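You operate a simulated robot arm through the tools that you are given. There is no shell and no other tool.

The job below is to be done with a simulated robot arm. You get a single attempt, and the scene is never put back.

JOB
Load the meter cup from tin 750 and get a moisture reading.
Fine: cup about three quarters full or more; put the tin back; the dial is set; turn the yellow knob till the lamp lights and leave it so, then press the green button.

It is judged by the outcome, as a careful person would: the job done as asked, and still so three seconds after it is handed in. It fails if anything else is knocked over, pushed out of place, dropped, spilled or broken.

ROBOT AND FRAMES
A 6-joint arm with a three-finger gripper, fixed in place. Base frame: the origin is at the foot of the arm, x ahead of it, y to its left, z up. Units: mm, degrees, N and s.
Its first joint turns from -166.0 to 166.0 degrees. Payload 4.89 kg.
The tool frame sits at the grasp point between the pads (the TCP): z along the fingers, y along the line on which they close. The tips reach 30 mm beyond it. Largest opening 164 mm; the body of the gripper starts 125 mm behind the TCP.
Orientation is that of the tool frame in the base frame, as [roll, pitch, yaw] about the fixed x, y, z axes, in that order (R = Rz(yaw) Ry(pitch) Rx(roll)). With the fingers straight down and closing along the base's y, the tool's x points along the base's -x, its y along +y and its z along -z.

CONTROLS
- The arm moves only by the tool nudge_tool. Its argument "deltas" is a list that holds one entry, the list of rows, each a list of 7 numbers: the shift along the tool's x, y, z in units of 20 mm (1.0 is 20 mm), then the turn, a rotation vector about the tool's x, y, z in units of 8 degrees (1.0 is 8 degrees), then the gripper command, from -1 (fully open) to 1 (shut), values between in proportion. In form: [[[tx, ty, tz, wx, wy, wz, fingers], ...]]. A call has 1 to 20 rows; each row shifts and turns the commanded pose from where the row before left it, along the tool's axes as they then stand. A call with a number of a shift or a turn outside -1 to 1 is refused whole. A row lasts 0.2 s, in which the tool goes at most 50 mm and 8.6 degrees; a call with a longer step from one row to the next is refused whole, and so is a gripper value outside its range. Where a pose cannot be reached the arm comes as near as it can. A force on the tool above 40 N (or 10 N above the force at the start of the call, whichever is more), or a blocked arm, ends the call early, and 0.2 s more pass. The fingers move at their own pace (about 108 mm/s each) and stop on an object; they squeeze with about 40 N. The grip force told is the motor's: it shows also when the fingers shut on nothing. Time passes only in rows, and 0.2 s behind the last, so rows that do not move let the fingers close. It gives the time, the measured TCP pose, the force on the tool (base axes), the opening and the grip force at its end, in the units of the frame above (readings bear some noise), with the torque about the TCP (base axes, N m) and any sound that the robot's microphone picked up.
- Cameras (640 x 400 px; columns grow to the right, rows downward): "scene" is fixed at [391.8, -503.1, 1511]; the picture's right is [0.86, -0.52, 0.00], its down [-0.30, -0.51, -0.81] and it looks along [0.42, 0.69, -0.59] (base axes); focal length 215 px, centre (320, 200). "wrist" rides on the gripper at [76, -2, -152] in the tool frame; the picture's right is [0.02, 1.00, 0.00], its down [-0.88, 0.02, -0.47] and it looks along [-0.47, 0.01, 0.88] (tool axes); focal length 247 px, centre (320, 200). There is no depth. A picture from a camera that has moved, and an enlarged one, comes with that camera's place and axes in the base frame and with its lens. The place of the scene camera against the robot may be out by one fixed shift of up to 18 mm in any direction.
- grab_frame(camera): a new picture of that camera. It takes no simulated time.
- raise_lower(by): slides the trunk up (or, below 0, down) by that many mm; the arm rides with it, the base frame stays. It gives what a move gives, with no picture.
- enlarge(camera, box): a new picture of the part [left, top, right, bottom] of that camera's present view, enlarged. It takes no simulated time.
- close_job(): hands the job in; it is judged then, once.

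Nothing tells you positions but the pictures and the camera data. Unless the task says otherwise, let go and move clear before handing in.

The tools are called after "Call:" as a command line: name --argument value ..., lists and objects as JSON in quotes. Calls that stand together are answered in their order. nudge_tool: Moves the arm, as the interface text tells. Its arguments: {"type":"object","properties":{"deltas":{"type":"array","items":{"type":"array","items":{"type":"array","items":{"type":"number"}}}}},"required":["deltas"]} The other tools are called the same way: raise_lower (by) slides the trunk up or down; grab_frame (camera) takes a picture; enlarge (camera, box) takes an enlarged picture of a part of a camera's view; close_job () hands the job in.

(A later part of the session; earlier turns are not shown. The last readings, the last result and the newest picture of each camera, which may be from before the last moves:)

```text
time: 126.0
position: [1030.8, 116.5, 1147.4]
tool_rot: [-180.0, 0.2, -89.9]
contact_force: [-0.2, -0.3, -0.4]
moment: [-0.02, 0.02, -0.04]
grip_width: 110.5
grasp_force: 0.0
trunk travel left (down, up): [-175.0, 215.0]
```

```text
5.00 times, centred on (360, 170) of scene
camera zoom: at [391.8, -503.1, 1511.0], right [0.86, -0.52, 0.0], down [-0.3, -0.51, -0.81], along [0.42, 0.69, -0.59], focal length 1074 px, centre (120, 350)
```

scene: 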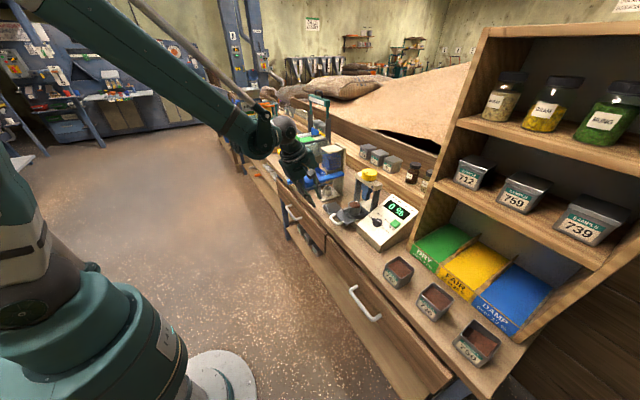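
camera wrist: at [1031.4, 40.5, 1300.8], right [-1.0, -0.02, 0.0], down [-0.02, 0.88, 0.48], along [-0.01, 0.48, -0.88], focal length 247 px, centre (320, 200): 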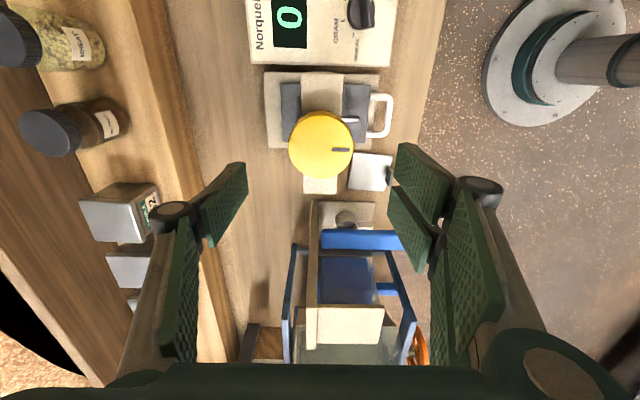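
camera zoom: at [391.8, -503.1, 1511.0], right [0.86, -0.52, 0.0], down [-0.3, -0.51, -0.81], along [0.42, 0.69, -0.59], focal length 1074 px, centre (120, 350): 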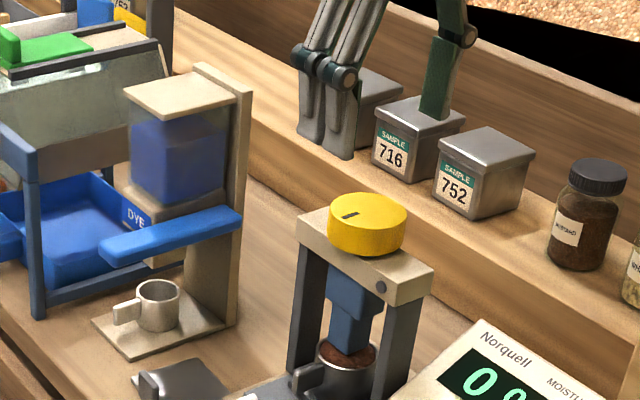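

The knob axis is at about (1029.5, 115), top at z≈1040, and the gripper is centred over it. I'll descend with the fingers open to straddle it.

Call:
nudge_tool --deltas '[[[0.07, 0.05, 1, 0, 0, 0, -0.3], [0, 0, 1, 0, 0, 0, -0.3], [0, 0, 1, 0, 0, 0, -0.3], [0, 0, 1, 0, 0, 0, -0.3], [0, 0, 0.75, 0, 0, 0, -0.3], [0, 0, 0, 0, 0, 0, -0.3]]]'

Call:
grab_frame --camera "wrist"

Call:
enlarge --camera "scene" --box '[320, 140, 400, 210]'

```text
time: 127.4
position: [1031.0, 114.6, 1054.1]
tool_rot: [180.0, 0.3, -90.0]
contact_force: [-0.5, -0.7, -0.7]
moment: [0.01, 0.04, 0.04]
grip_width: 106.4
grasp_force: 0.0
trunk travel left (down, up): [-175.0, 215.0]
```

```text
taken
camera wrist: at [1031.3, 38.5, 1205.9], right [-1.0, -0.02, 0.0], down [-0.02, 0.88, 0.48], along [-0.01, 0.48, -0.88], focal length 247 px, centre (320, 200)
```

wrist: 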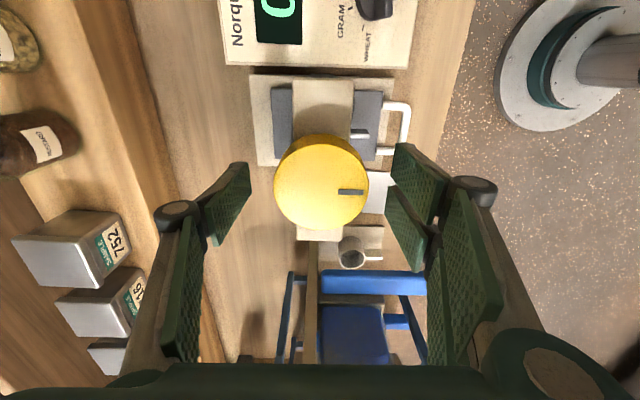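

```text
5.71 times, centred on (360, 175) of scene
camera zoom: at [391.8, -503.1, 1511.0], right [0.86, -0.52, 0.0], down [-0.3, -0.51, -0.81], along [0.42, 0.69, -0.59], focal length 1228 px, centre (91, 343)
```

zoom: 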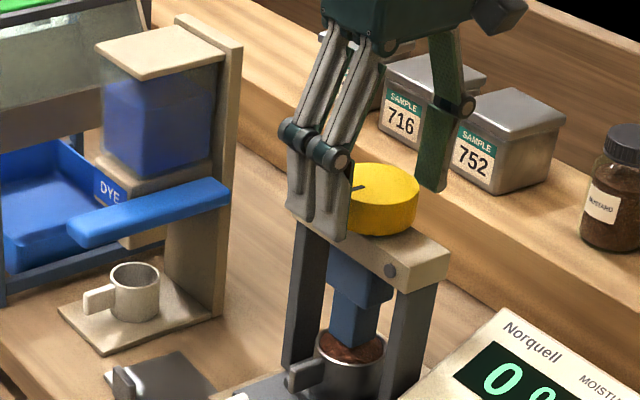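

Call:
nudge_tool --deltas '[[[0, 0.03, 0.3, 0, 0, 0, -0.3], [0, 0, 0, 0, 0, 0, 0], [0, 0, 0, 0, 0, 0, 1], [0, 0, 0, 0, 0, 0, 1], [0, 0, 0, 0, 0, 0, 1]]]'

Call:
grab_frame --camera "wrist"

Call:
enlarge --camera "scene" --box '[320, 140, 400, 210]'

```text
time: 128.6
position: [1029.1, 114.9, 1047.2]
tool_rot: [-180.0, 0.2, -89.9]
contact_force: [8.5, 0.6, 2.9]
moment: [-0.05, -0.27, -0.02]
grip_width: 66.5
grasp_force: 44.9
trunk travel left (down, up): [-175.0, 215.0]
```

```text
taken
camera wrist: at [1030.6, 38.3, 1200.2], right [-1.0, -0.02, 0.0], down [-0.02, 0.88, 0.48], along [-0.01, 0.48, -0.88], focal length 247 px, centre (320, 200)
```

wrist: 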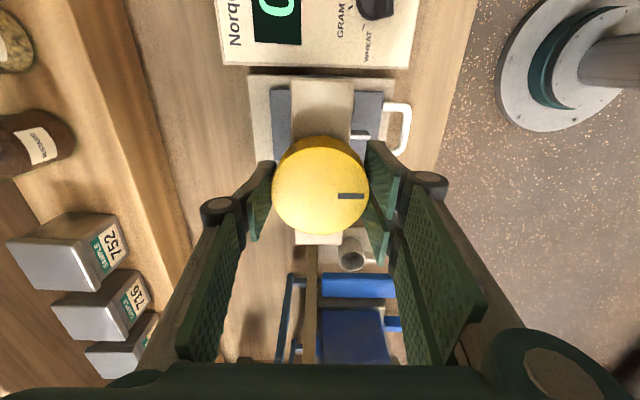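

```text
5.71 times, centred on (360, 175) of scene
camera zoom: at [391.8, -503.1, 1511.0], right [0.86, -0.52, 0.0], down [-0.3, -0.51, -0.81], along [0.42, 0.69, -0.59], focal length 1228 px, centre (91, 343)
```

zoom: 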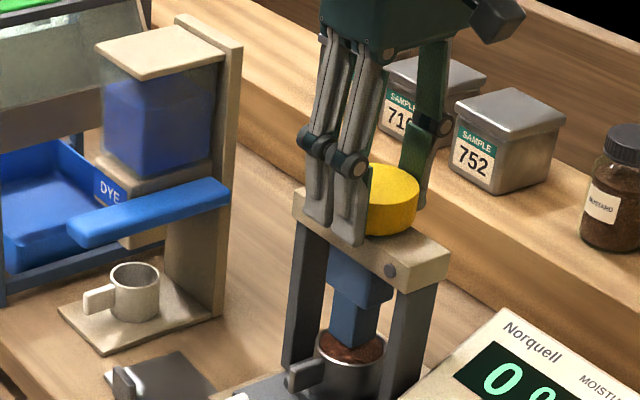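

The knob is gripped. I'll turn it clockwise in small steps and watch the plunger and lamp.

Call:
nudge_tool --deltas '[[[0, 0, 0, 0, 0, 0.6, 1], [0, 0, 0, 0, 0, 0.6, 1], [0, 0, 0, 0, 0, 0.6, 1], [0, 0, 0, 0, 0, 0.6, 1], [0, 0, 0, 0, 0, 0.6, 1]]]'

Call:
grab_frame --camera "wrist"

Call:
enlarge --camera "scene" --box '[320, 150, 400, 220]'

```text
time: 129.8
position: [1029.6, 116.0, 1047.6]
tool_rot: [180.0, 0.2, -114.0]
contact_force: [29.8, 1.3, 25.6]
moment: [-0.13, -0.87, -0.01]
grip_width: 66.5
grasp_force: 45.0
trunk travel left (down, up): [-175.0, 215.0]
```

```text
taken
camera wrist: at [998.7, 44.3, 1200.1], right [-0.92, 0.39, 0.0], down [0.34, 0.81, 0.48], along [0.18, 0.44, -0.88], focal length 247 px, centre (320, 200)
```

wrist: 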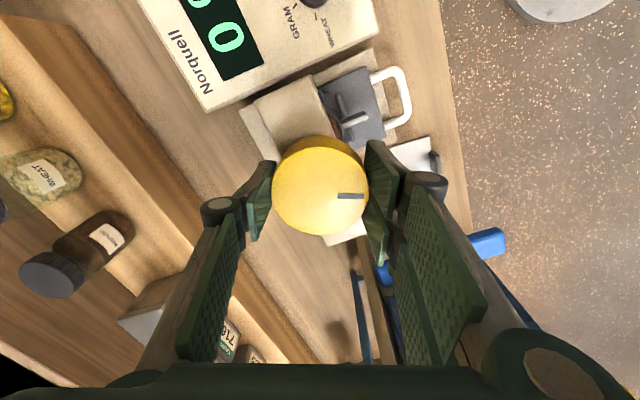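

```text
5.71 times, centred on (360, 185) of scene
camera zoom: at [391.8, -503.1, 1511.0], right [0.86, -0.52, 0.0], down [-0.3, -0.51, -0.81], along [0.42, 0.69, -0.59], focal length 1228 px, centre (91, 286)
```

zoom: 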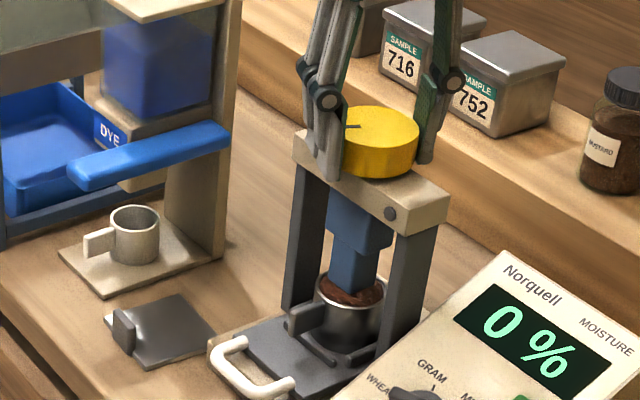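

Call:
enlarge --camera "scene" --box '[350, 165, 390, 215]'

```text
8.00 times, centred on (370, 190) of scene
camera zoom: at [391.8, -503.1, 1511.0], right [0.86, -0.52, 0.0], down [-0.3, -0.51, -0.81], along [0.42, 0.69, -0.59], focal length 1719 px, centre (-80, 280)
```

zoom: 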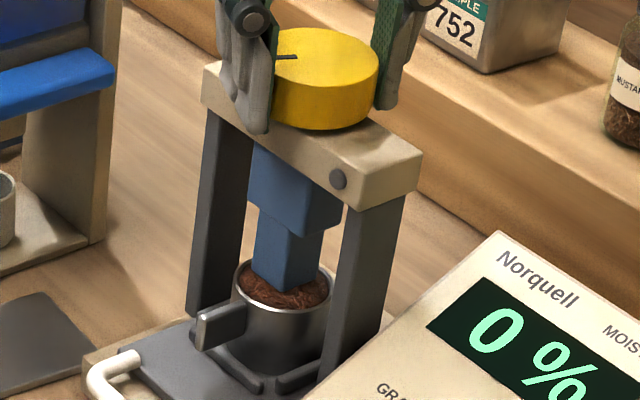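

The clockwise turn lowers the plunger. The lamp is not lit yet, so I'll relieve the side load slightly and keep turning.

Call:
nudge_tool --deltas '[[[-0.02, -0.046, -0.05, 0, 0, 0, 1], [0, 0, 0, 0, 0, 0.6, 1], [0, 0, 0, 0, 0, 0.6, 1]]]'

Call:
enlarge --camera "scene" --box '[350, 165, 390, 215]'

```text
time: 130.6
position: [1029.9, 113.4, 1047.7]
tool_rot: [179.9, 0.2, -123.6]
contact_force: [0.3, -3.5, -0.9]
moment: [0.09, 0.02, -0.03]
grip_width: 66.5
grasp_force: 45.0
trunk travel left (down, up): [-175.0, 215.0]
```

```text
8.00 times, centred on (370, 190) of scene
camera zoom: at [391.8, -503.1, 1511.0], right [0.86, -0.52, 0.0], down [-0.3, -0.51, -0.81], along [0.42, 0.69, -0.59], focal length 1719 px, centre (-80, 280)
```

zoom: 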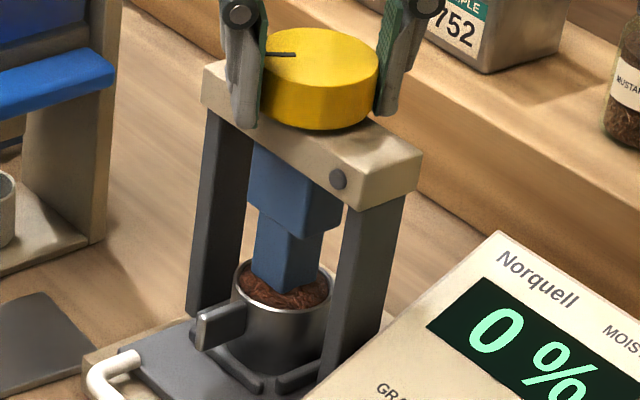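

Call:
nudge_tool --deltas '[[[0, 0, 0, 0, 0, 0.6, 1], [0, 0, 0, 0, 0, 0.6, 1], [0, 0, 0, 0, 0, 0.6, 1], [0, 0, 0, 0, 0, 0.6, 1]]]'

Call:
enlarge --camera "scene" --box '[350, 165, 390, 215]'

```text
time: 131.6
position: [1030.0, 114.4, 1046.4]
tool_rot: [179.8, 0.0, -142.8]
contact_force: [-24.8, -0.2, -28.1]
moment: [-0.31, 0.37, 0.03]
grip_width: 66.7
grasp_force: 44.5
trunk travel left (down, up): [-175.0, 215.0]
```

```text
8.00 times, centred on (370, 190) of scene
camera zoom: at [391.8, -503.1, 1511.0], right [0.86, -0.52, 0.0], down [-0.3, -0.51, -0.81], along [0.42, 0.69, -0.59], focal length 1719 px, centre (-80, 280)
```

zoom: 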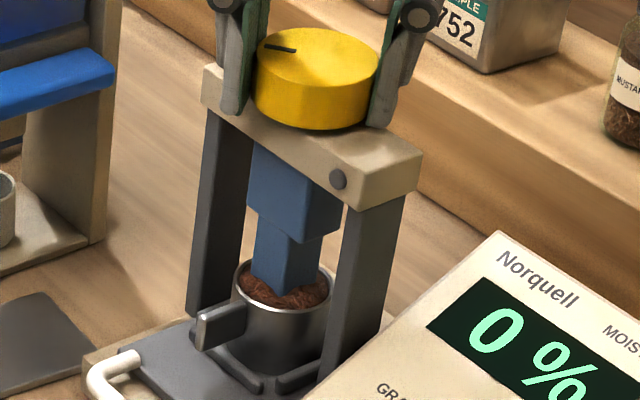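

Call:
nudge_tool --deltas '[[[0.03, 0.025, 0.04, 0, 0, 0, 1], [0, 0, 0, 0, 0, 0.6, 1], [0, 0, 0, 0, 0, 0.6, 1], [0, 0, 0, 0, 0, 0.6, 1]]]'

Call:
enlarge --camera "scene" --box '[350, 165, 390, 215]'

```text
time: 132.6
position: [1029.4, 115.1, 1047.5]
tool_rot: [179.9, 0.0, -157.2]
contact_force: [-21.7, 0.9, -20.8]
moment: [-0.1, 0.1, 0.0]
grip_width: 66.6
grasp_force: 44.9
trunk travel left (down, up): [-175.0, 215.0]
```

```text
8.00 times, centred on (370, 190) of scene
camera zoom: at [391.8, -503.1, 1511.0], right [0.86, -0.52, 0.0], down [-0.3, -0.51, -0.81], along [0.42, 0.69, -0.59], focal length 1719 px, centre (-80, 280)
```

zoom: 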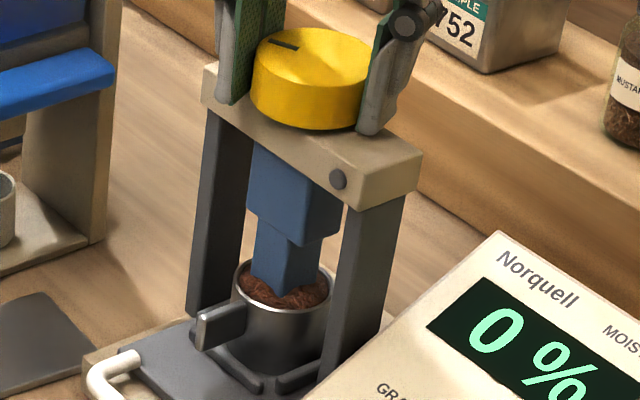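

Call:
nudge_tool --deltas '[[[0.046, 0.02, 0.05, 0, 0, 0, 1], [0, 0, 0, 0, 0, 0.6, 1], [0, 0, 0, 0, 0, 0.6, 1], [0, 0, 0, 0, 0, 0.6, 1], [0, 0, 0, 0, 0, 0.6, 1]]]'

Call:
enlarge --camera "scene" --box '[350, 165, 390, 215]'

Call:
grab_frame --camera "wrist"

```text
time: 133.9
position: [1029.1, 114.9, 1046.9]
tool_rot: [179.8, 0.3, -176.3]
contact_force: [2.4, -0.1, 3.8]
moment: [0.46, 0.1, 0.0]
grip_width: 66.5
grasp_force: 45.2
trunk travel left (down, up): [-175.0, 215.0]
stopped in row 5: the force on the tool passed its limit at 42 N (the readings are from after the stop); the commanded pose is now the measured one
```

```text
8.00 times, centred on (370, 190) of scene
camera zoom: at [391.8, -503.1, 1511.0], right [0.86, -0.52, 0.0], down [-0.3, -0.51, -0.81], along [0.42, 0.69, -0.59], focal length 1719 px, centre (-80, 280)
```

zoom: 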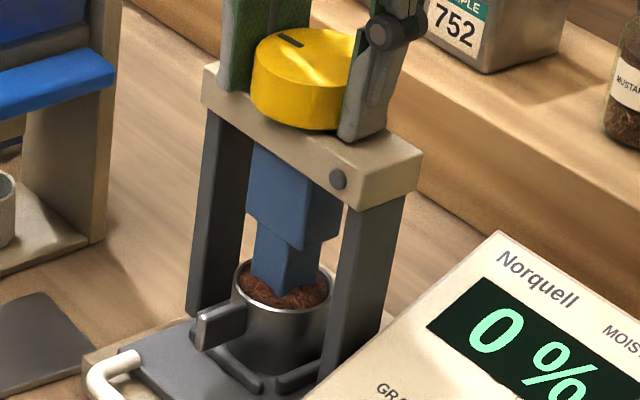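

```text
taken
camera wrist: at [951.2, 108.8, 1199.7], right [-0.09, 1.0, 0.0], down [0.88, 0.07, 0.48], along [0.47, 0.04, -0.88], focal length 247 px, centre (320, 200)
```

wrist: 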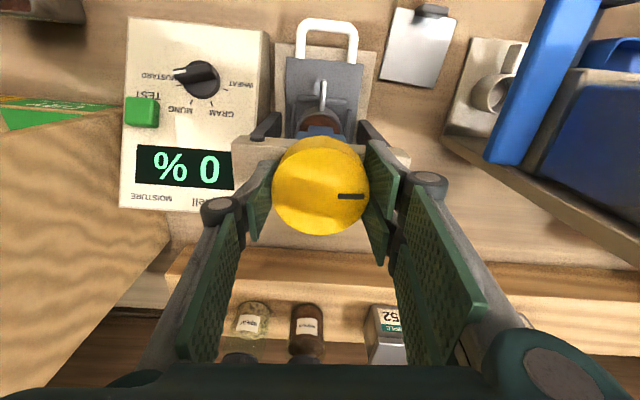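

Call:
nudge_tool --deltas '[[[0, 0, 0, 0, 0, 0.6, 1], [0, 0, 0, 0, 0, 0.6, 1], [0, 0, 0, 0, 0, 0.6, 1], [0, 0, 0, 0, 0, 0.6, 1]]]'

Call:
enlarge --camera "scene" --box '[350, 165, 390, 215]'

```text
time: 134.9
position: [1028.8, 115.9, 1046.0]
tool_rot: [179.8, 0.1, 164.4]
contact_force: [9.0, 3.8, 1.9]
moment: [-0.09, -0.64, 0.03]
grip_width: 66.6
grasp_force: 45.4
trunk travel left (down, up): [-175.0, 215.0]
```

```text
8.00 times, centred on (370, 190) of scene
camera zoom: at [391.8, -503.1, 1511.0], right [0.86, -0.52, 0.0], down [-0.3, -0.51, -0.81], along [0.42, 0.69, -0.59], focal length 1719 px, centre (-80, 280)
```

zoom: 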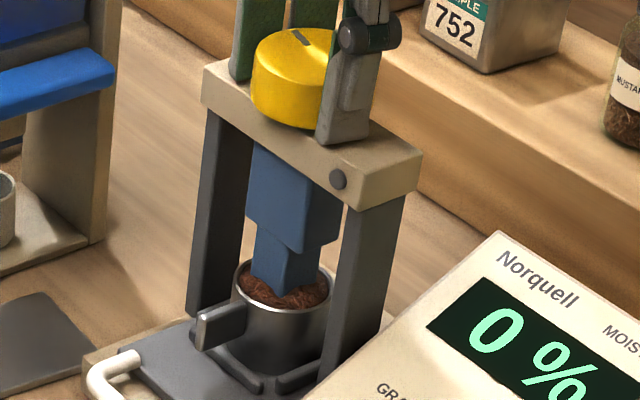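

The upper block keeps descending while the foot rests on the grain, so it is compressing a spring. I'm continuing the turn.

Call:
nudge_tool --deltas '[[[0, 0, 0, 0, 0, 0.6, 1], [0, 0, 0, 0, 0, 0.6, 1], [0, 0, 0, 0, 0, 0.6, 1], [0, 0, 0, 0, 0, 0.6, 1]]]'

Call:
enlarge --camera "scene" --box '[350, 165, 390, 215]'

```text
time: 135.9
position: [1028.2, 115.8, 1047.3]
tool_rot: [179.8, 0.0, 145.2]
contact_force: [0.4, 4.8, -4.2]
moment: [0.61, 0.12, 0.02]
grip_width: 66.5
grasp_force: 44.8
trunk travel left (down, up): [-175.0, 215.0]
```

```text
8.00 times, centred on (370, 190) of scene
camera zoom: at [391.8, -503.1, 1511.0], right [0.86, -0.52, 0.0], down [-0.3, -0.51, -0.81], along [0.42, 0.69, -0.59], focal length 1719 px, centre (-80, 280)
```

zoom: 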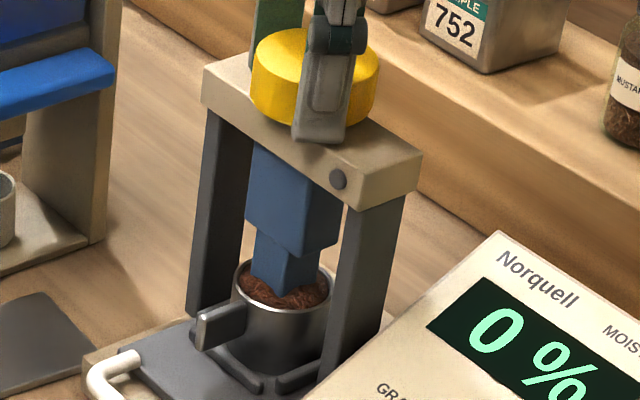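

Call:
nudge_tool --deltas '[[[0, 0, 0, 0, 0, 0.6, 1], [0, 0, 0, 0, 0, 0.6, 1], [0, 0, 0, 0, 0, 0.6, 1], [0, 0, 0, 0, 0, 0.6, 1]]]'

Call:
enlarge --camera "scene" --box '[350, 165, 390, 215]'

```text
time: 136.9
position: [1029.3, 115.7, 1047.1]
tool_rot: [179.8, -0.1, 126.0]
contact_force: [-7.2, 5.8, -10.8]
moment: [0.47, -0.5, 0.01]
grip_width: 66.7
grasp_force: 44.9
trunk travel left (down, up): [-175.0, 215.0]
```

```text
8.00 times, centred on (370, 190) of scene
camera zoom: at [391.8, -503.1, 1511.0], right [0.86, -0.52, 0.0], down [-0.3, -0.51, -0.81], along [0.42, 0.69, -0.59], focal length 1719 px, centre (-80, 280)
```

zoom: 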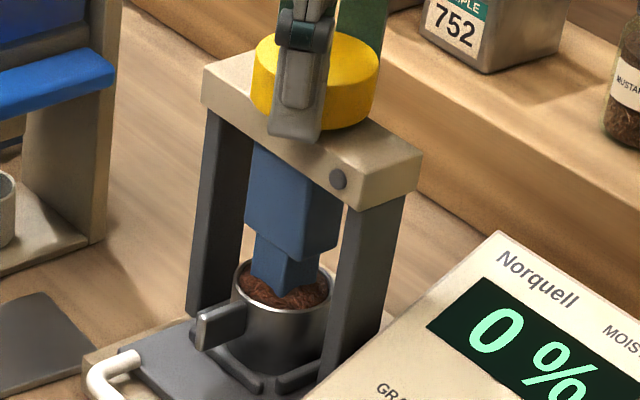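

Call:
nudge_tool --deltas '[[[0, 0, 0, 0, 0, 0.6, 1], [0, 0, 0, 0, 0, 0.6, 1], [0, 0, 0, 0, 0, 0.6, 1]]]'

Call:
enlarge --camera "scene" --box '[350, 165, 390, 215]'

```text
time: 137.7
position: [1028.9, 116.3, 1047.0]
tool_rot: [179.8, -0.1, 111.6]
contact_force: [-1.2, 10.4, -8.6]
moment: [0.31, -0.64, 0.01]
grip_width: 66.8
grasp_force: 45.4
trunk travel left (down, up): [-175.0, 215.0]
```

```text
8.00 times, centred on (370, 190) of scene
camera zoom: at [391.8, -503.1, 1511.0], right [0.86, -0.52, 0.0], down [-0.3, -0.51, -0.81], along [0.42, 0.69, -0.59], focal length 1719 px, centre (-80, 280)
```

zoom: 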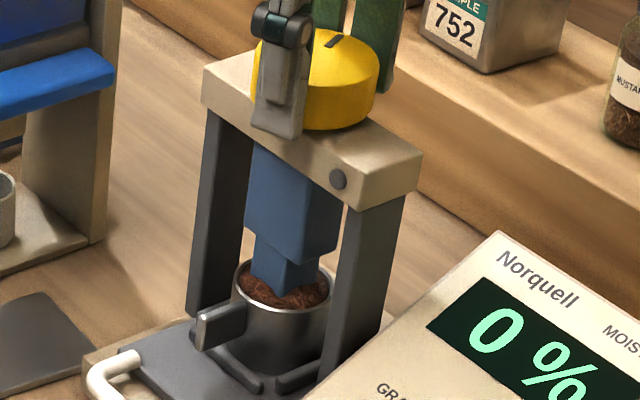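

Call:
nudge_tool --deltas '[[[0, 0, 0, 0, 0, 0.6, 1], [0, 0, 0, 0, 0, 0.6, 1], [0, 0, 0, 0, 0, 0.6, 1]]]'

Call:
enlarge --camera "scene" --box '[350, 165, 390, 215]'

```text
time: 138.5
position: [1029.8, 116.9, 1047.1]
tool_rot: [179.8, -0.1, 97.2]
contact_force: [19.7, 12.7, 13.8]
moment: [0.02, -0.78, 0.03]
grip_width: 66.6
grasp_force: 45.0
trunk travel left (down, up): [-175.0, 215.0]
```

```text
8.00 times, centred on (370, 190) of scene
camera zoom: at [391.8, -503.1, 1511.0], right [0.86, -0.52, 0.0], down [-0.3, -0.51, -0.81], along [0.42, 0.69, -0.59], focal length 1719 px, centre (-80, 280)
```

zoom: 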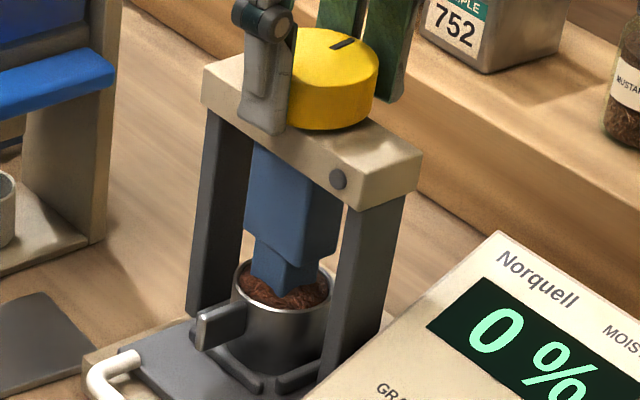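

Call:
nudge_tool --deltas '[[[0.03, 0.04, -0.03, 0, 0, 0, 1], [0, 0, 0, 0, 0, 0.6, 1], [0, 0, 0, 0, 0, 0.6, 1], [0, 0, 0, 0, 0, 0.6, 1]]]'

Call:
enlarge --camera "scene" --box '[350, 165, 390, 215]'

```text
time: 139.5
position: [1030.1, 115.9, 1046.8]
tool_rot: [180.0, -0.3, 82.8]
contact_force: [8.5, 10.4, -6.1]
moment: [0.26, -1.12, 0.04]
grip_width: 66.4
grasp_force: 44.8
trunk travel left (down, up): [-175.0, 215.0]
```

```text
8.00 times, centred on (370, 190) of scene
camera zoom: at [391.8, -503.1, 1511.0], right [0.86, -0.52, 0.0], down [-0.3, -0.51, -0.81], along [0.42, 0.69, -0.59], focal length 1719 px, centre (-80, 280)
```

zoom: 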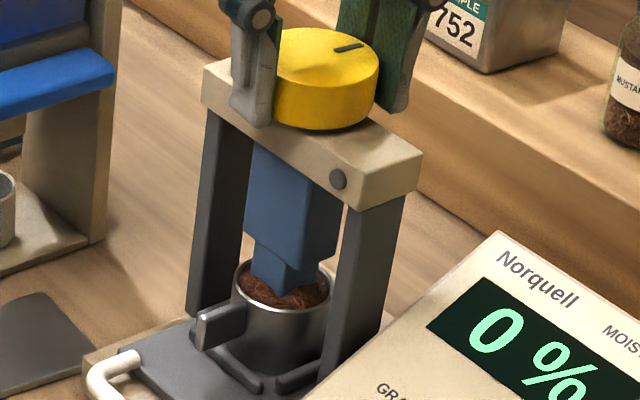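

Call:
nudge_tool --deltas '[[[0.02, 0.02, 0, 0, 0, 0.6, 1], [0, 0, 0, 0, 0, 0.6, 1], [0, 0, 0, 0, 0, 0.6, 1]]]'

Call:
enlarge --camera "scene" --box '[350, 165, 390, 215]'

```text
time: 140.3
position: [1030.0, 116.7, 1047.4]
tool_rot: [-179.9, -0.2, 68.4]
contact_force: [-5.2, 6.4, -19.5]
moment: [-0.19, -0.95, -0.02]
grip_width: 66.4
grasp_force: 44.8
trunk travel left (down, up): [-175.0, 215.0]
```

```text
8.00 times, centred on (370, 190) of scene
camera zoom: at [391.8, -503.1, 1511.0], right [0.86, -0.52, 0.0], down [-0.3, -0.51, -0.81], along [0.42, 0.69, -0.59], focal length 1719 px, centre (-80, 280)
```

zoom: 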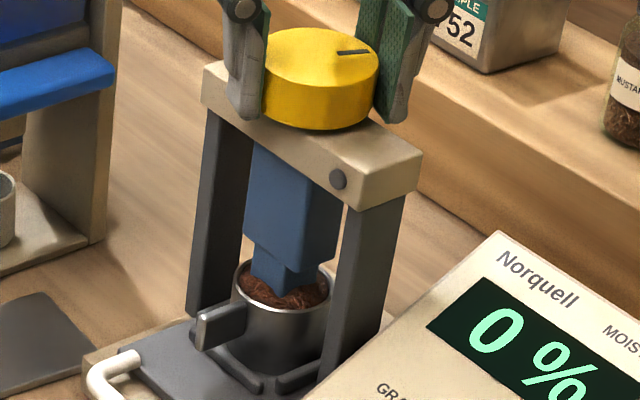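

Call:
nudge_tool --deltas '[[[0, 0, 0.03, 0, 0, 0.6, 1], [0, 0, 0, 0, 0, 0.6, 1], [0, 0, 0, 0, 0, 0.6, 1]]]'

Call:
enlarge --camera "scene" --box '[350, 165, 390, 215]'

```text
time: 141.1
position: [1030.4, 116.5, 1045.5]
tool_rot: [-180.0, -0.2, 54.0]
contact_force: [-10.7, 2.9, -20.0]
moment: [-0.45, -0.36, 0.0]
grip_width: 66.8
grasp_force: 45.2
trunk travel left (down, up): [-175.0, 215.0]
```

```text
8.00 times, centred on (370, 190) of scene
camera zoom: at [391.8, -503.1, 1511.0], right [0.86, -0.52, 0.0], down [-0.3, -0.51, -0.81], along [0.42, 0.69, -0.59], focal length 1719 px, centre (-80, 280)
```

zoom: 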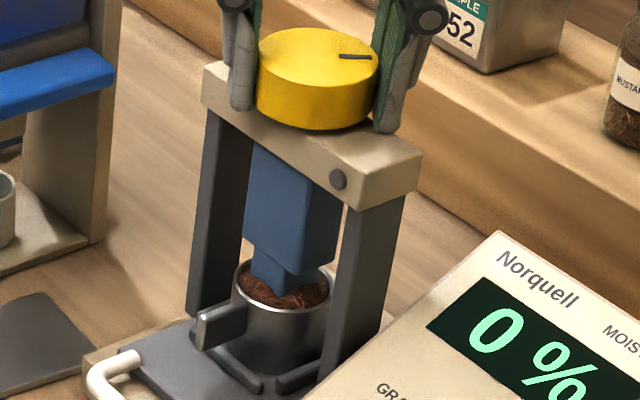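

Call:
nudge_tool --deltas '[[[0, -0.02, 0.03, 0, 0, 0.6, 1], [0, 0, 0, 0, 0, 0.6, 1]]]'

Call:
enlarge --camera "scene" --box '[350, 165, 390, 215]'

```text
time: 141.7
position: [1030.1, 115.9, 1047.5]
tool_rot: [-179.9, -0.2, 44.5]
contact_force: [5.4, -2.6, -2.1]
moment: [-0.58, -0.39, 0.0]
grip_width: 67.0
grasp_force: 44.7
trunk travel left (down, up): [-175.0, 215.0]
```

```text
8.00 times, centred on (370, 190) of scene
camera zoom: at [391.8, -503.1, 1511.0], right [0.86, -0.52, 0.0], down [-0.3, -0.51, -0.81], along [0.42, 0.69, -0.59], focal length 1719 px, centre (-80, 280)
```

zoom: 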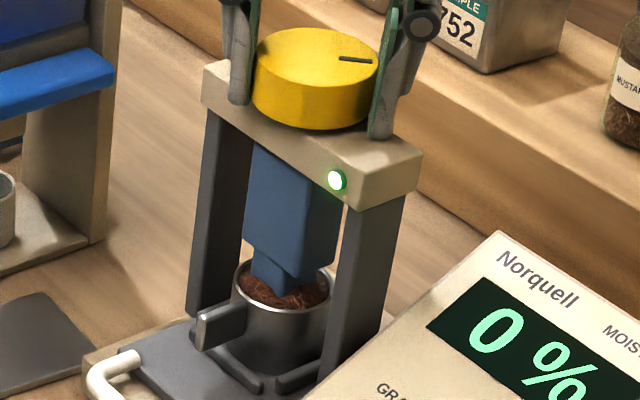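

The lamp is lit green. I'll release the knob without disturbing it and rise straight up.

Call:
nudge_tool --deltas '[[[0, 0, 0, 0, 0, 0, 0.1], [0, 0, 0, 0, 0, 0, -0.1], [0, 0, 0, 0, 0, 0, -0.35], [0, 0, 0, 0, 0, 0, -0.35]]]'

Call:
enlarge --camera "scene" --box '[350, 165, 390, 215]'

Call:
grab_frame --camera "wrist"

```text
time: 142.7
position: [1029.2, 116.9, 1045.8]
tool_rot: [179.9, -0.2, 44.6]
contact_force: [0.1, 0.2, 0.0]
moment: [-0.03, 0.0, 0.02]
grip_width: 110.7
grasp_force: 0.0
trunk travel left (down, up): [-175.0, 215.0]
```

```text
8.00 times, centred on (370, 190) of scene
camera zoom: at [391.8, -503.1, 1511.0], right [0.86, -0.52, 0.0], down [-0.3, -0.51, -0.81], along [0.42, 0.69, -0.59], focal length 1719 px, centre (-80, 280)
```

zoom: 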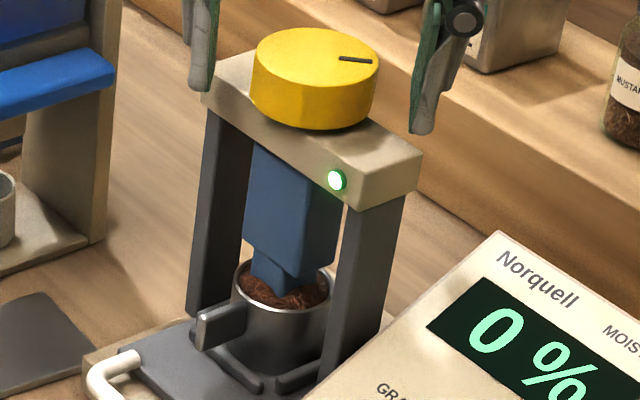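

```text
taken
camera wrist: at [1081.6, 171.6, 1199.7], right [0.72, -0.7, 0.0], down [-0.62, -0.63, 0.47], along [-0.33, -0.34, -0.88], focal length 247 px, centre (320, 200)
```

wrist: 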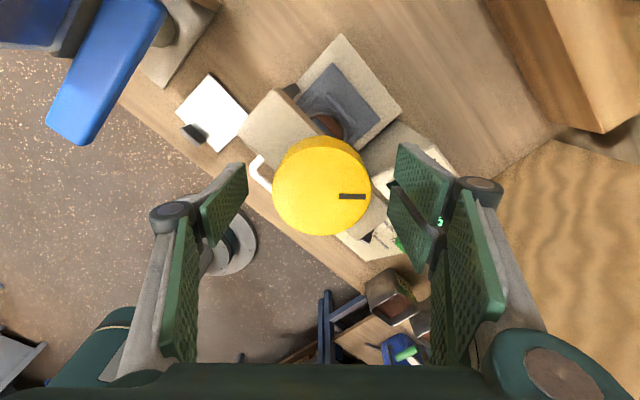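

The lamp stays lit after release. Now I'll rise, close the fingers, turn to yaw 90° and move toward the green TEST button, which I estimate at (1013, −88, 902) on a face sloped about 24°.

Call:
nudge_tool --deltas '[[[0, 0, -0.5, 0, 0, 0, -0.35], [0, 0, -1, 0, 0, 0, -0.35], [0, 0, -1, 0, 0, 0, -0.35], [0, 0, -1, 0, 0, 0, -0.35], [0, 0, -1, 0, 0, 0, 0], [0, 0, -1, 0, 0, 0, 0.5], [0, 0, -0.5, 0, 0, 0, 1], [0, 0, 0, 0, 0, -0.946, 1], [0, 0, 0, 0, 0, -0.946, 1], [0, 0, 0, 0, 0, -0.946, 1], [0, 0, 0, 0, 0, -0.946, 1], [0, 0, 0, 0, 0, -0.946, 1], [0, 0, 0, 0, 0, -0.946, 1]]]'

Call:
nudge_tool --deltas '[[[0, -1, 0, 0, 0, 0, 1], [0, -1, 0, 0, 0, 0, 1], [0, -1, 0, 0, 0, 0, 1], [0, -1, 0, 0, 0, 0, 1], [0, -1, 0, 0, 0, 0, 1], [0, -1, 0, 0, 0, 0, 1], [-1, 0, 0, 0, 0, 0, 1], [-1, 0, 0, 0, 0, 0, 1], [-1, 0, 0, 0, 0, 0, 1], [-1, 0, 0, 0, 0, 0, 1], [-1, 0, 0, 0, 0, 0, 1], [-1, 0, 0, 0, 0, 0, 1], [-1, 0, 0, 0, 0, 0, 1], [-1, 0, 0, 0, 0, 0, 1]]]'

Call:
grab_frame --camera "wrist"

Call:
grab_frame --camera "scene"

```text
time: 145.5
position: [1029.2, 115.4, 1165.6]
tool_rot: [179.7, -0.3, 90.0]
contact_force: [0.1, -0.8, -0.1]
moment: [0.0, -0.03, 0.04]
grip_width: 0.0
grasp_force: 40.6
trunk travel left (down, up): [-175.0, 215.0]
```

```text
time: 148.5
position: [909.5, -42.3, 1166.4]
tool_rot: [179.9, -0.2, 89.9]
contact_force: [-0.5, 0.2, 0.0]
moment: [-0.07, -0.04, -0.01]
grip_width: 0.0
grasp_force: 40.0
trunk travel left (down, up): [-175.0, 215.0]
```

```text
taken
camera wrist: at [906.2, 32.7, 1319.8], right [1.0, 0.02, 0.0], down [0.02, -0.88, 0.47], along [0.01, -0.47, -0.88], focal length 247 px, centre (320, 200)
```

wrist: 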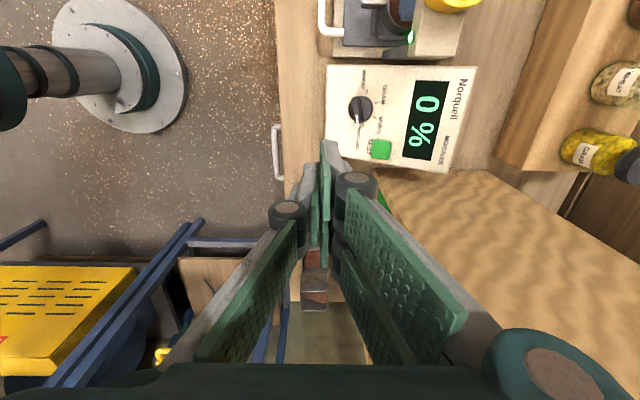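

```text
taken
```

scene: 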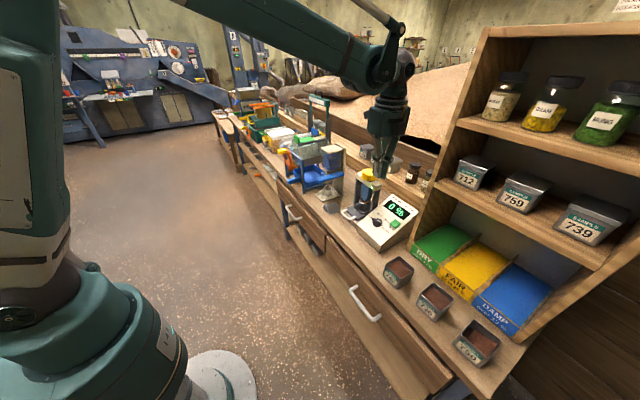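

Call:
enlarge --camera "wrist" --box '[300, 30, 560, 230]'

```text
2.00 times, centred on (430, 130) of wrist
camera zoom: at [906.2, 32.7, 1319.8], right [1.0, 0.02, 0.0], down [0.02, -0.88, 0.47], along [0.01, -0.47, -0.88], focal length 494 px, centre (100, 340)
```

zoom: 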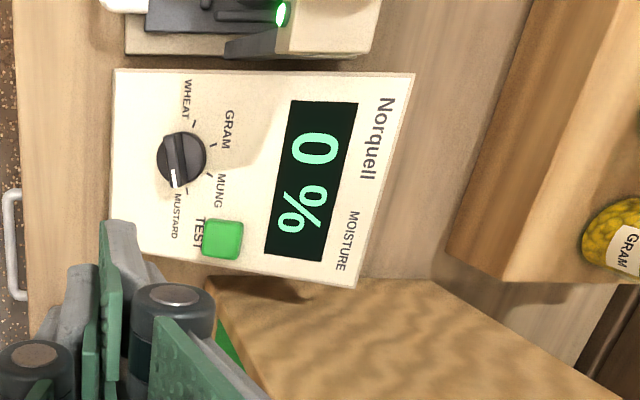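

The button is at about (1014.5, −90, 902), and the shelf side board is clear at y≈−166. I'll tilt 24° to press along the face normal and go to a pre-press point 60 mm away.

Call:
nudge_tool --deltas '[[[0, 0, 0, -1, 0, 0, 1], [0, 0, 0, -1, 0, 0, 1], [0, 0, 0, -1, 0, 0, 1], [-0.8, -0.06, 0, 0, 0, 0, 1], [-0.8, -0.06, 0, 0, 0, 0, 1], [-0.785, -0.06, 0.9725, 0, 0, 0, 1], [0, -0.06, 0.9725, 0, 0, 0, 1], [0, -0.06, 0.9725, 0, 0, 0, 1], [0, -0.06, 0.9725, 0, 0, 0, 1], [0, -0.06, 0.9725, 0, 0, 0, 1], [0, -0.06, 0.9725, 0, 0, 0, 1], [0, -0.06, 0.9725, 0, 0, 0, 1], [0, -0.06, 0.9725, 0, 0, 0, 1], [0, -0.06, 0.9725, 0, 0, 0, 1], [0, 0, 0.9725, 0, 0, 0, 1]]]'

Call:
grab_frame --camera "wrist"

Call:
enlarge --camera "wrist" --box '[260, 80, 420, 240]'

Call:
enlarge --camera "scene" --box '[340, 170, 430, 250]'

```text
time: 151.7
position: [974.4, -90.8, 982.3]
tool_rot: [155.8, -0.1, 89.9]
contact_force: [-1.1, 0.3, -0.1]
moment: [-0.03, -0.06, 0.0]
grip_width: 0.0
grasp_force: 39.7
trunk travel left (down, up): [-175.0, 215.0]
```

```text
taken
camera wrist: at [909.4, -14.1, 1122.2], right [0.91, 0.02, 0.41], down [-0.18, -0.88, 0.44], along [0.37, -0.47, -0.8], focal length 247 px, centre (320, 200)
```

wrist: 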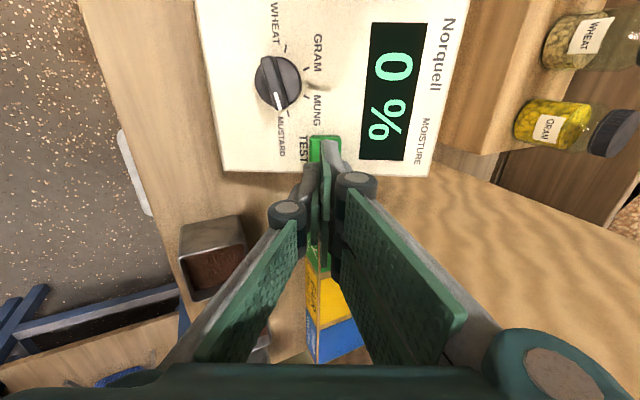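

```text
2.50 times, centred on (340, 160) of wrist
camera zoom: at [909.4, -14.1, 1122.2], right [0.91, 0.02, 0.41], down [-0.18, -0.88, 0.44], along [0.37, -0.47, -0.8], focal length 617 px, centre (270, 300)
```

zoom: 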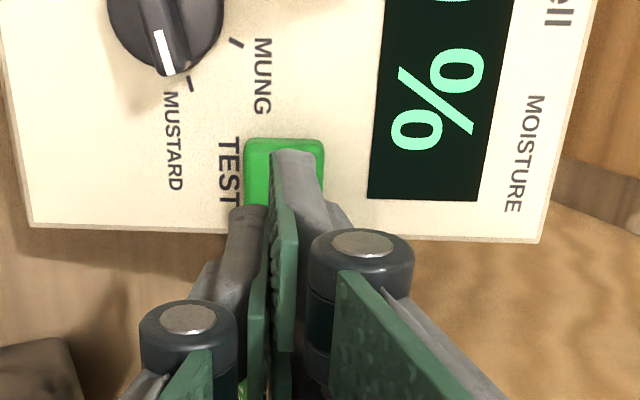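

```text
5.00 times, centred on (385, 210) of scene
camera zoom: at [391.8, -503.1, 1511.0], right [0.86, -0.52, 0.0], down [-0.3, -0.51, -0.81], along [0.42, 0.69, -0.59], focal length 1074 px, centre (-5, 150)
```

zoom: 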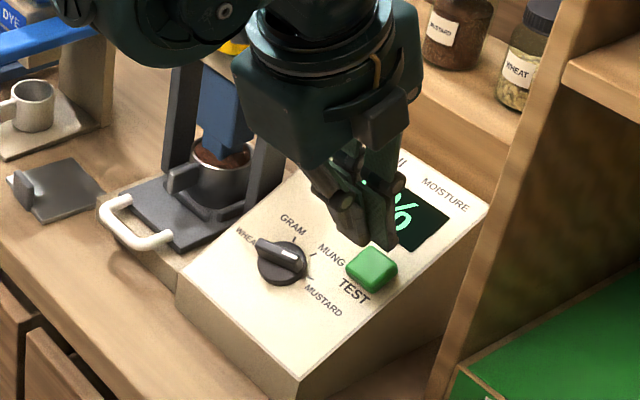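

Call:
nudge_tool --deltas '[[[0.05, 0.15, 0.75, 0, 0, 0, 1], [0, 0, 0.75, 0, 0, 0, 1], [0, 0, 0.75, 0, 0, 0, 1], [0, 0, 0, 0, 0, 0, 1]]]'

Call:
enlarge --camera "wrist" --box '[260, 80, 420, 240]'

Call:
enlarge --camera "scene" --box '[350, 180, 430, 250]'

```text
time: 152.7
position: [997.6, -88.1, 941.6]
tool_rot: [155.9, -0.2, 89.9]
contact_force: [0.0, 0.4, -0.4]
moment: [0.0, 0.07, 0.01]
grip_width: 0.2
grasp_force: 40.2
trunk travel left (down, up): [-175.0, 215.0]
```

```text
2.50 times, centred on (340, 160) of wrist
camera zoom: at [932.9, -12.4, 1081.3], right [0.91, 0.02, 0.41], down [-0.18, -0.88, 0.44], along [0.37, -0.47, -0.8], focal length 617 px, centre (270, 300)
```

zoom: 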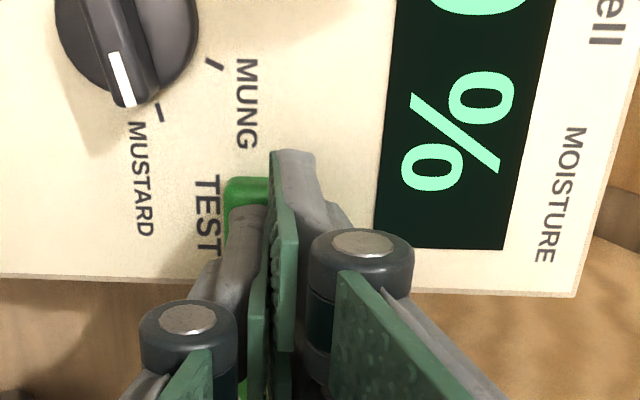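

```text
5.71 times, centred on (390, 215) of scene
camera zoom: at [391.8, -503.1, 1511.0], right [0.86, -0.52, 0.0], down [-0.3, -0.51, -0.81], along [0.42, 0.69, -0.59], focal length 1228 px, centre (-80, 114)
```

zoom: 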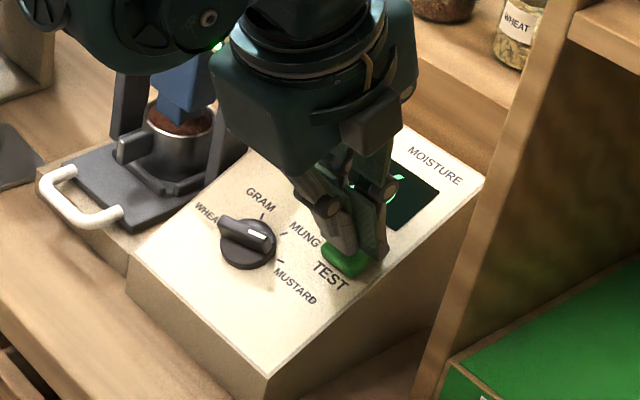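

The fingertips are right over the button. I'm advancing in small steps to press it.

Call:
nudge_tool --deltas '[[[0, 0, 0.25, 0, 0, 0, 1], [0, 0, 0.2, 0, 0, 0, 1], [0, 0, 0.15, 0, 0, 0, 1], [0, 0, 0, 0, 0, 0, 1]]]'

Call:
enlarge --camera "scene" --box '[350, 180, 430, 250]'

Call:
enlarge --camera "wrist" --box '[260, 40, 460, 240]'

```text
time: 153.7
position: [1001.6, -90.0, 931.9]
tool_rot: [155.7, -0.2, 89.9]
contact_force: [0.1, 0.2, 2.7]
moment: [0.01, -0.02, -0.02]
grip_width: 0.0
grasp_force: 40.0
trunk travel left (down, up): [-175.0, 215.0]
```

```text
5.71 times, centred on (390, 215) of scene
camera zoom: at [391.8, -503.1, 1511.0], right [0.86, -0.52, 0.0], down [-0.3, -0.51, -0.81], along [0.42, 0.69, -0.59], focal length 1228 px, centre (-80, 114)
```

zoom: 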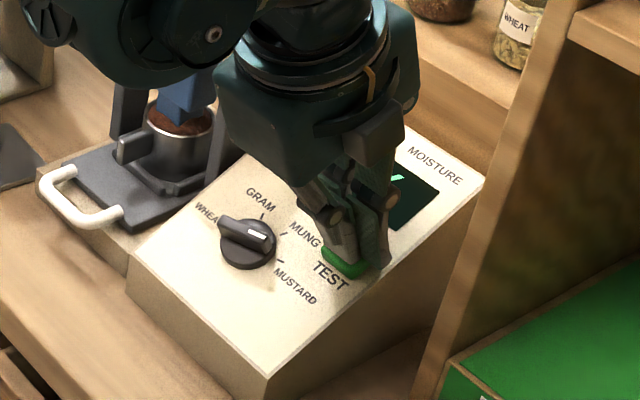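

```text
2.00 times, centred on (360, 140) of wrist
camera zoom: at [937.4, -13.0, 1071.5], right [0.91, 0.02, 0.41], down [-0.18, -0.88, 0.44], along [0.37, -0.47, -0.8], focal length 494 px, centre (240, 320)
```

zoom: 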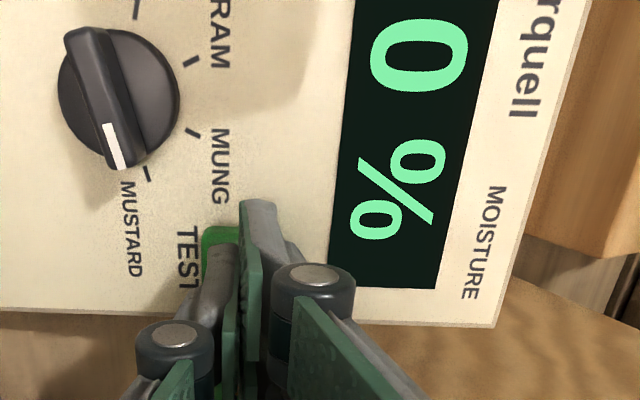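

Call:
nudge_tool --deltas '[[[0, 0, 0.1, 0, 0, 0, 1], [0, 0, 0.1, 0, 0, 0, 1], [0, 0, 0, 0, 0, 0, 1]]]'

Call:
enlarge --camera "wrist" --box '[260, 40, 460, 240]'

```text
time: 154.5
position: [1005.2, -90.2, 928.9]
tool_rot: [155.8, -0.2, 89.8]
contact_force: [-2.6, 0.0, 2.2]
moment: [0.01, 0.02, 0.01]
grip_width: 0.2
grasp_force: 40.0
trunk travel left (down, up): [-175.0, 215.0]
heard: click
```

```text
2.00 times, centred on (360, 140) of wrist
camera zoom: at [939.3, -13.2, 1067.8], right [0.91, 0.02, 0.41], down [-0.18, -0.88, 0.44], along [0.37, -0.47, -0.8], focal length 494 px, centre (240, 320)
```

zoom: 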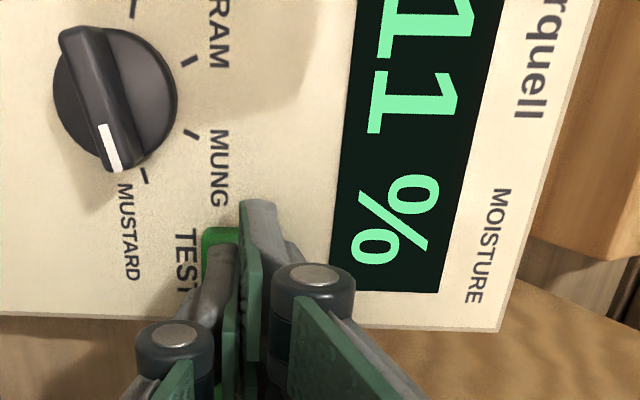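

The button clicked and the display reads 11 %. I'm backing off along the press direction and moving clear.

Call:
nudge_tool --deltas '[[[0, 0, -0.3, 0, 0, 0, 1], [0, 0, -1, 0, 0, 0, 1], [0, 0, -1, 0, 0, 0, 1], [0, 0, -1, 0, 0, 0, 1], [0, 0, -1, 0, 0, 0, 1], [0, 0, -1, 0, 0, 0, 1], [0, 0, -1, 0, 0, 0, 1], [0, 0, -1, 0, 0, 0, 1], [0, 0, -1, 0, 0, 0, 1], [0, 0, -1, 0, 0, 0, 1], [0, -1, 0, 0, 0, 0, 1], [0, -1, 0, 0, 0, 0, 1], [0, -1, 0, 0, 0, 0, 1], [0, -1, 0, 0, 0, 0, 1]]]'

Call:
grab_frame --camera "scene"

Call:
enlarge --camera "scene" --box '[325, 155, 425, 255]'

Call:
grab_frame --camera "wrist"

```text
time: 157.5
position: [853.9, -91.5, 1065.7]
tool_rot: [155.8, -0.2, 89.9]
contact_force: [0.2, 0.6, -1.2]
moment: [0.02, 0.04, 0.03]
grip_width: 0.0
grasp_force: 40.1
trunk travel left (down, up): [-175.0, 215.0]
```

```text
taken
```

scene: 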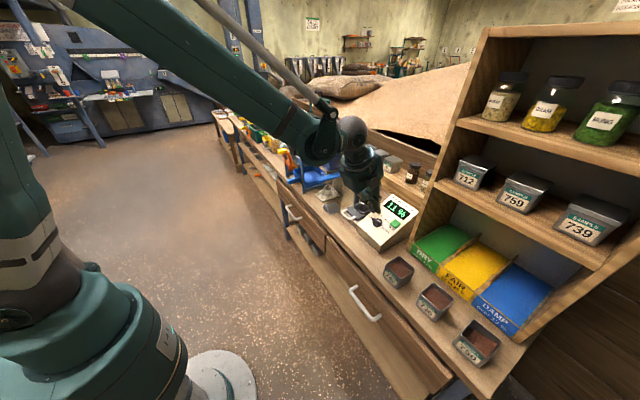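

```text
4.00 times, centred on (375, 205) of scene
camera zoom: at [391.8, -503.1, 1511.0], right [0.86, -0.52, 0.0], down [-0.3, -0.51, -0.81], along [0.42, 0.69, -0.59], focal length 859 px, centre (100, 180)
```

zoom: 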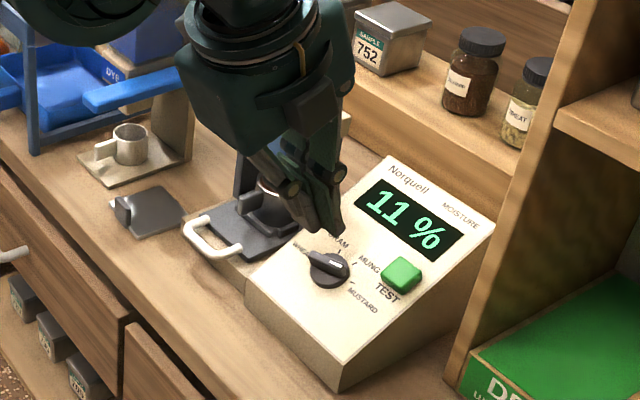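

```text
taken
camera wrist: at [789.2, -13.7, 1204.9], right [0.91, 0.02, 0.41], down [-0.18, -0.88, 0.44], along [0.37, -0.47, -0.8], focal length 247 px, centre (320, 200)
```

wrist: 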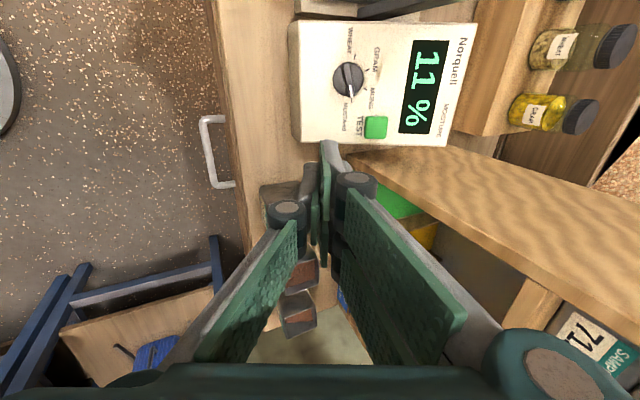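

Call:
nudge_tool --deltas '[[[0, -0.914, -0.407, 0, 0, 0, 0.5], [0, -0.914, -0.407, 0, 0, 0, 0], [0, -0.914, -0.407, 0, 0, 0, 0], [0, -0.914, -0.407, 0, 0, 0, 0], [0, -0.914, -0.407, 0, 0, 0, 0], [0, -0.914, -0.407, 0, 0, 0, 0], [0, -0.914, -0.407, 0, 0, 0, 0], [0, -0.914, -0.407, 0, 0, 0, 0]]]'

Call:
enlarge --camera "scene" --box '[325, 155, 425, 255]'

Call:
enlarge --camera "scene" --box '[375, 230, 545, 390]'

```text
time: 159.3
position: [695.3, -89.6, 1064.9]
tool_rot: [155.8, -0.2, 90.0]
contact_force: [1.8, -0.2, -1.0]
moment: [0.02, 0.13, 0.0]
grip_width: 82.1
grasp_force: 0.0
trunk travel left (down, up): [-175.0, 215.0]
```

```text
4.00 times, centred on (375, 205) of scene
camera zoom: at [391.8, -503.1, 1511.0], right [0.86, -0.52, 0.0], down [-0.3, -0.51, -0.81], along [0.42, 0.69, -0.59], focal length 859 px, centre (100, 180)
```

zoom: 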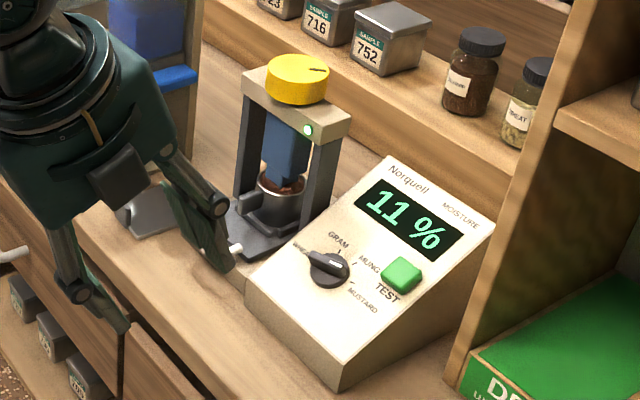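

```text
2.50 times, centred on (460, 310) of scene
camera zoom: at [391.8, -503.1, 1511.0], right [0.86, -0.52, 0.0], down [-0.3, -0.51, -0.81], along [0.42, 0.69, -0.59], focal length 537 px, centre (-30, -75)
```

zoom: 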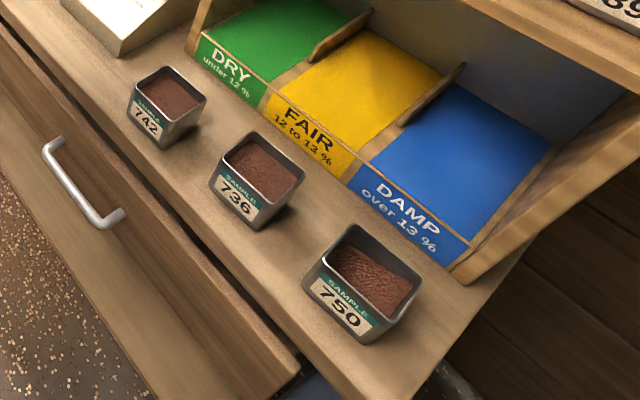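

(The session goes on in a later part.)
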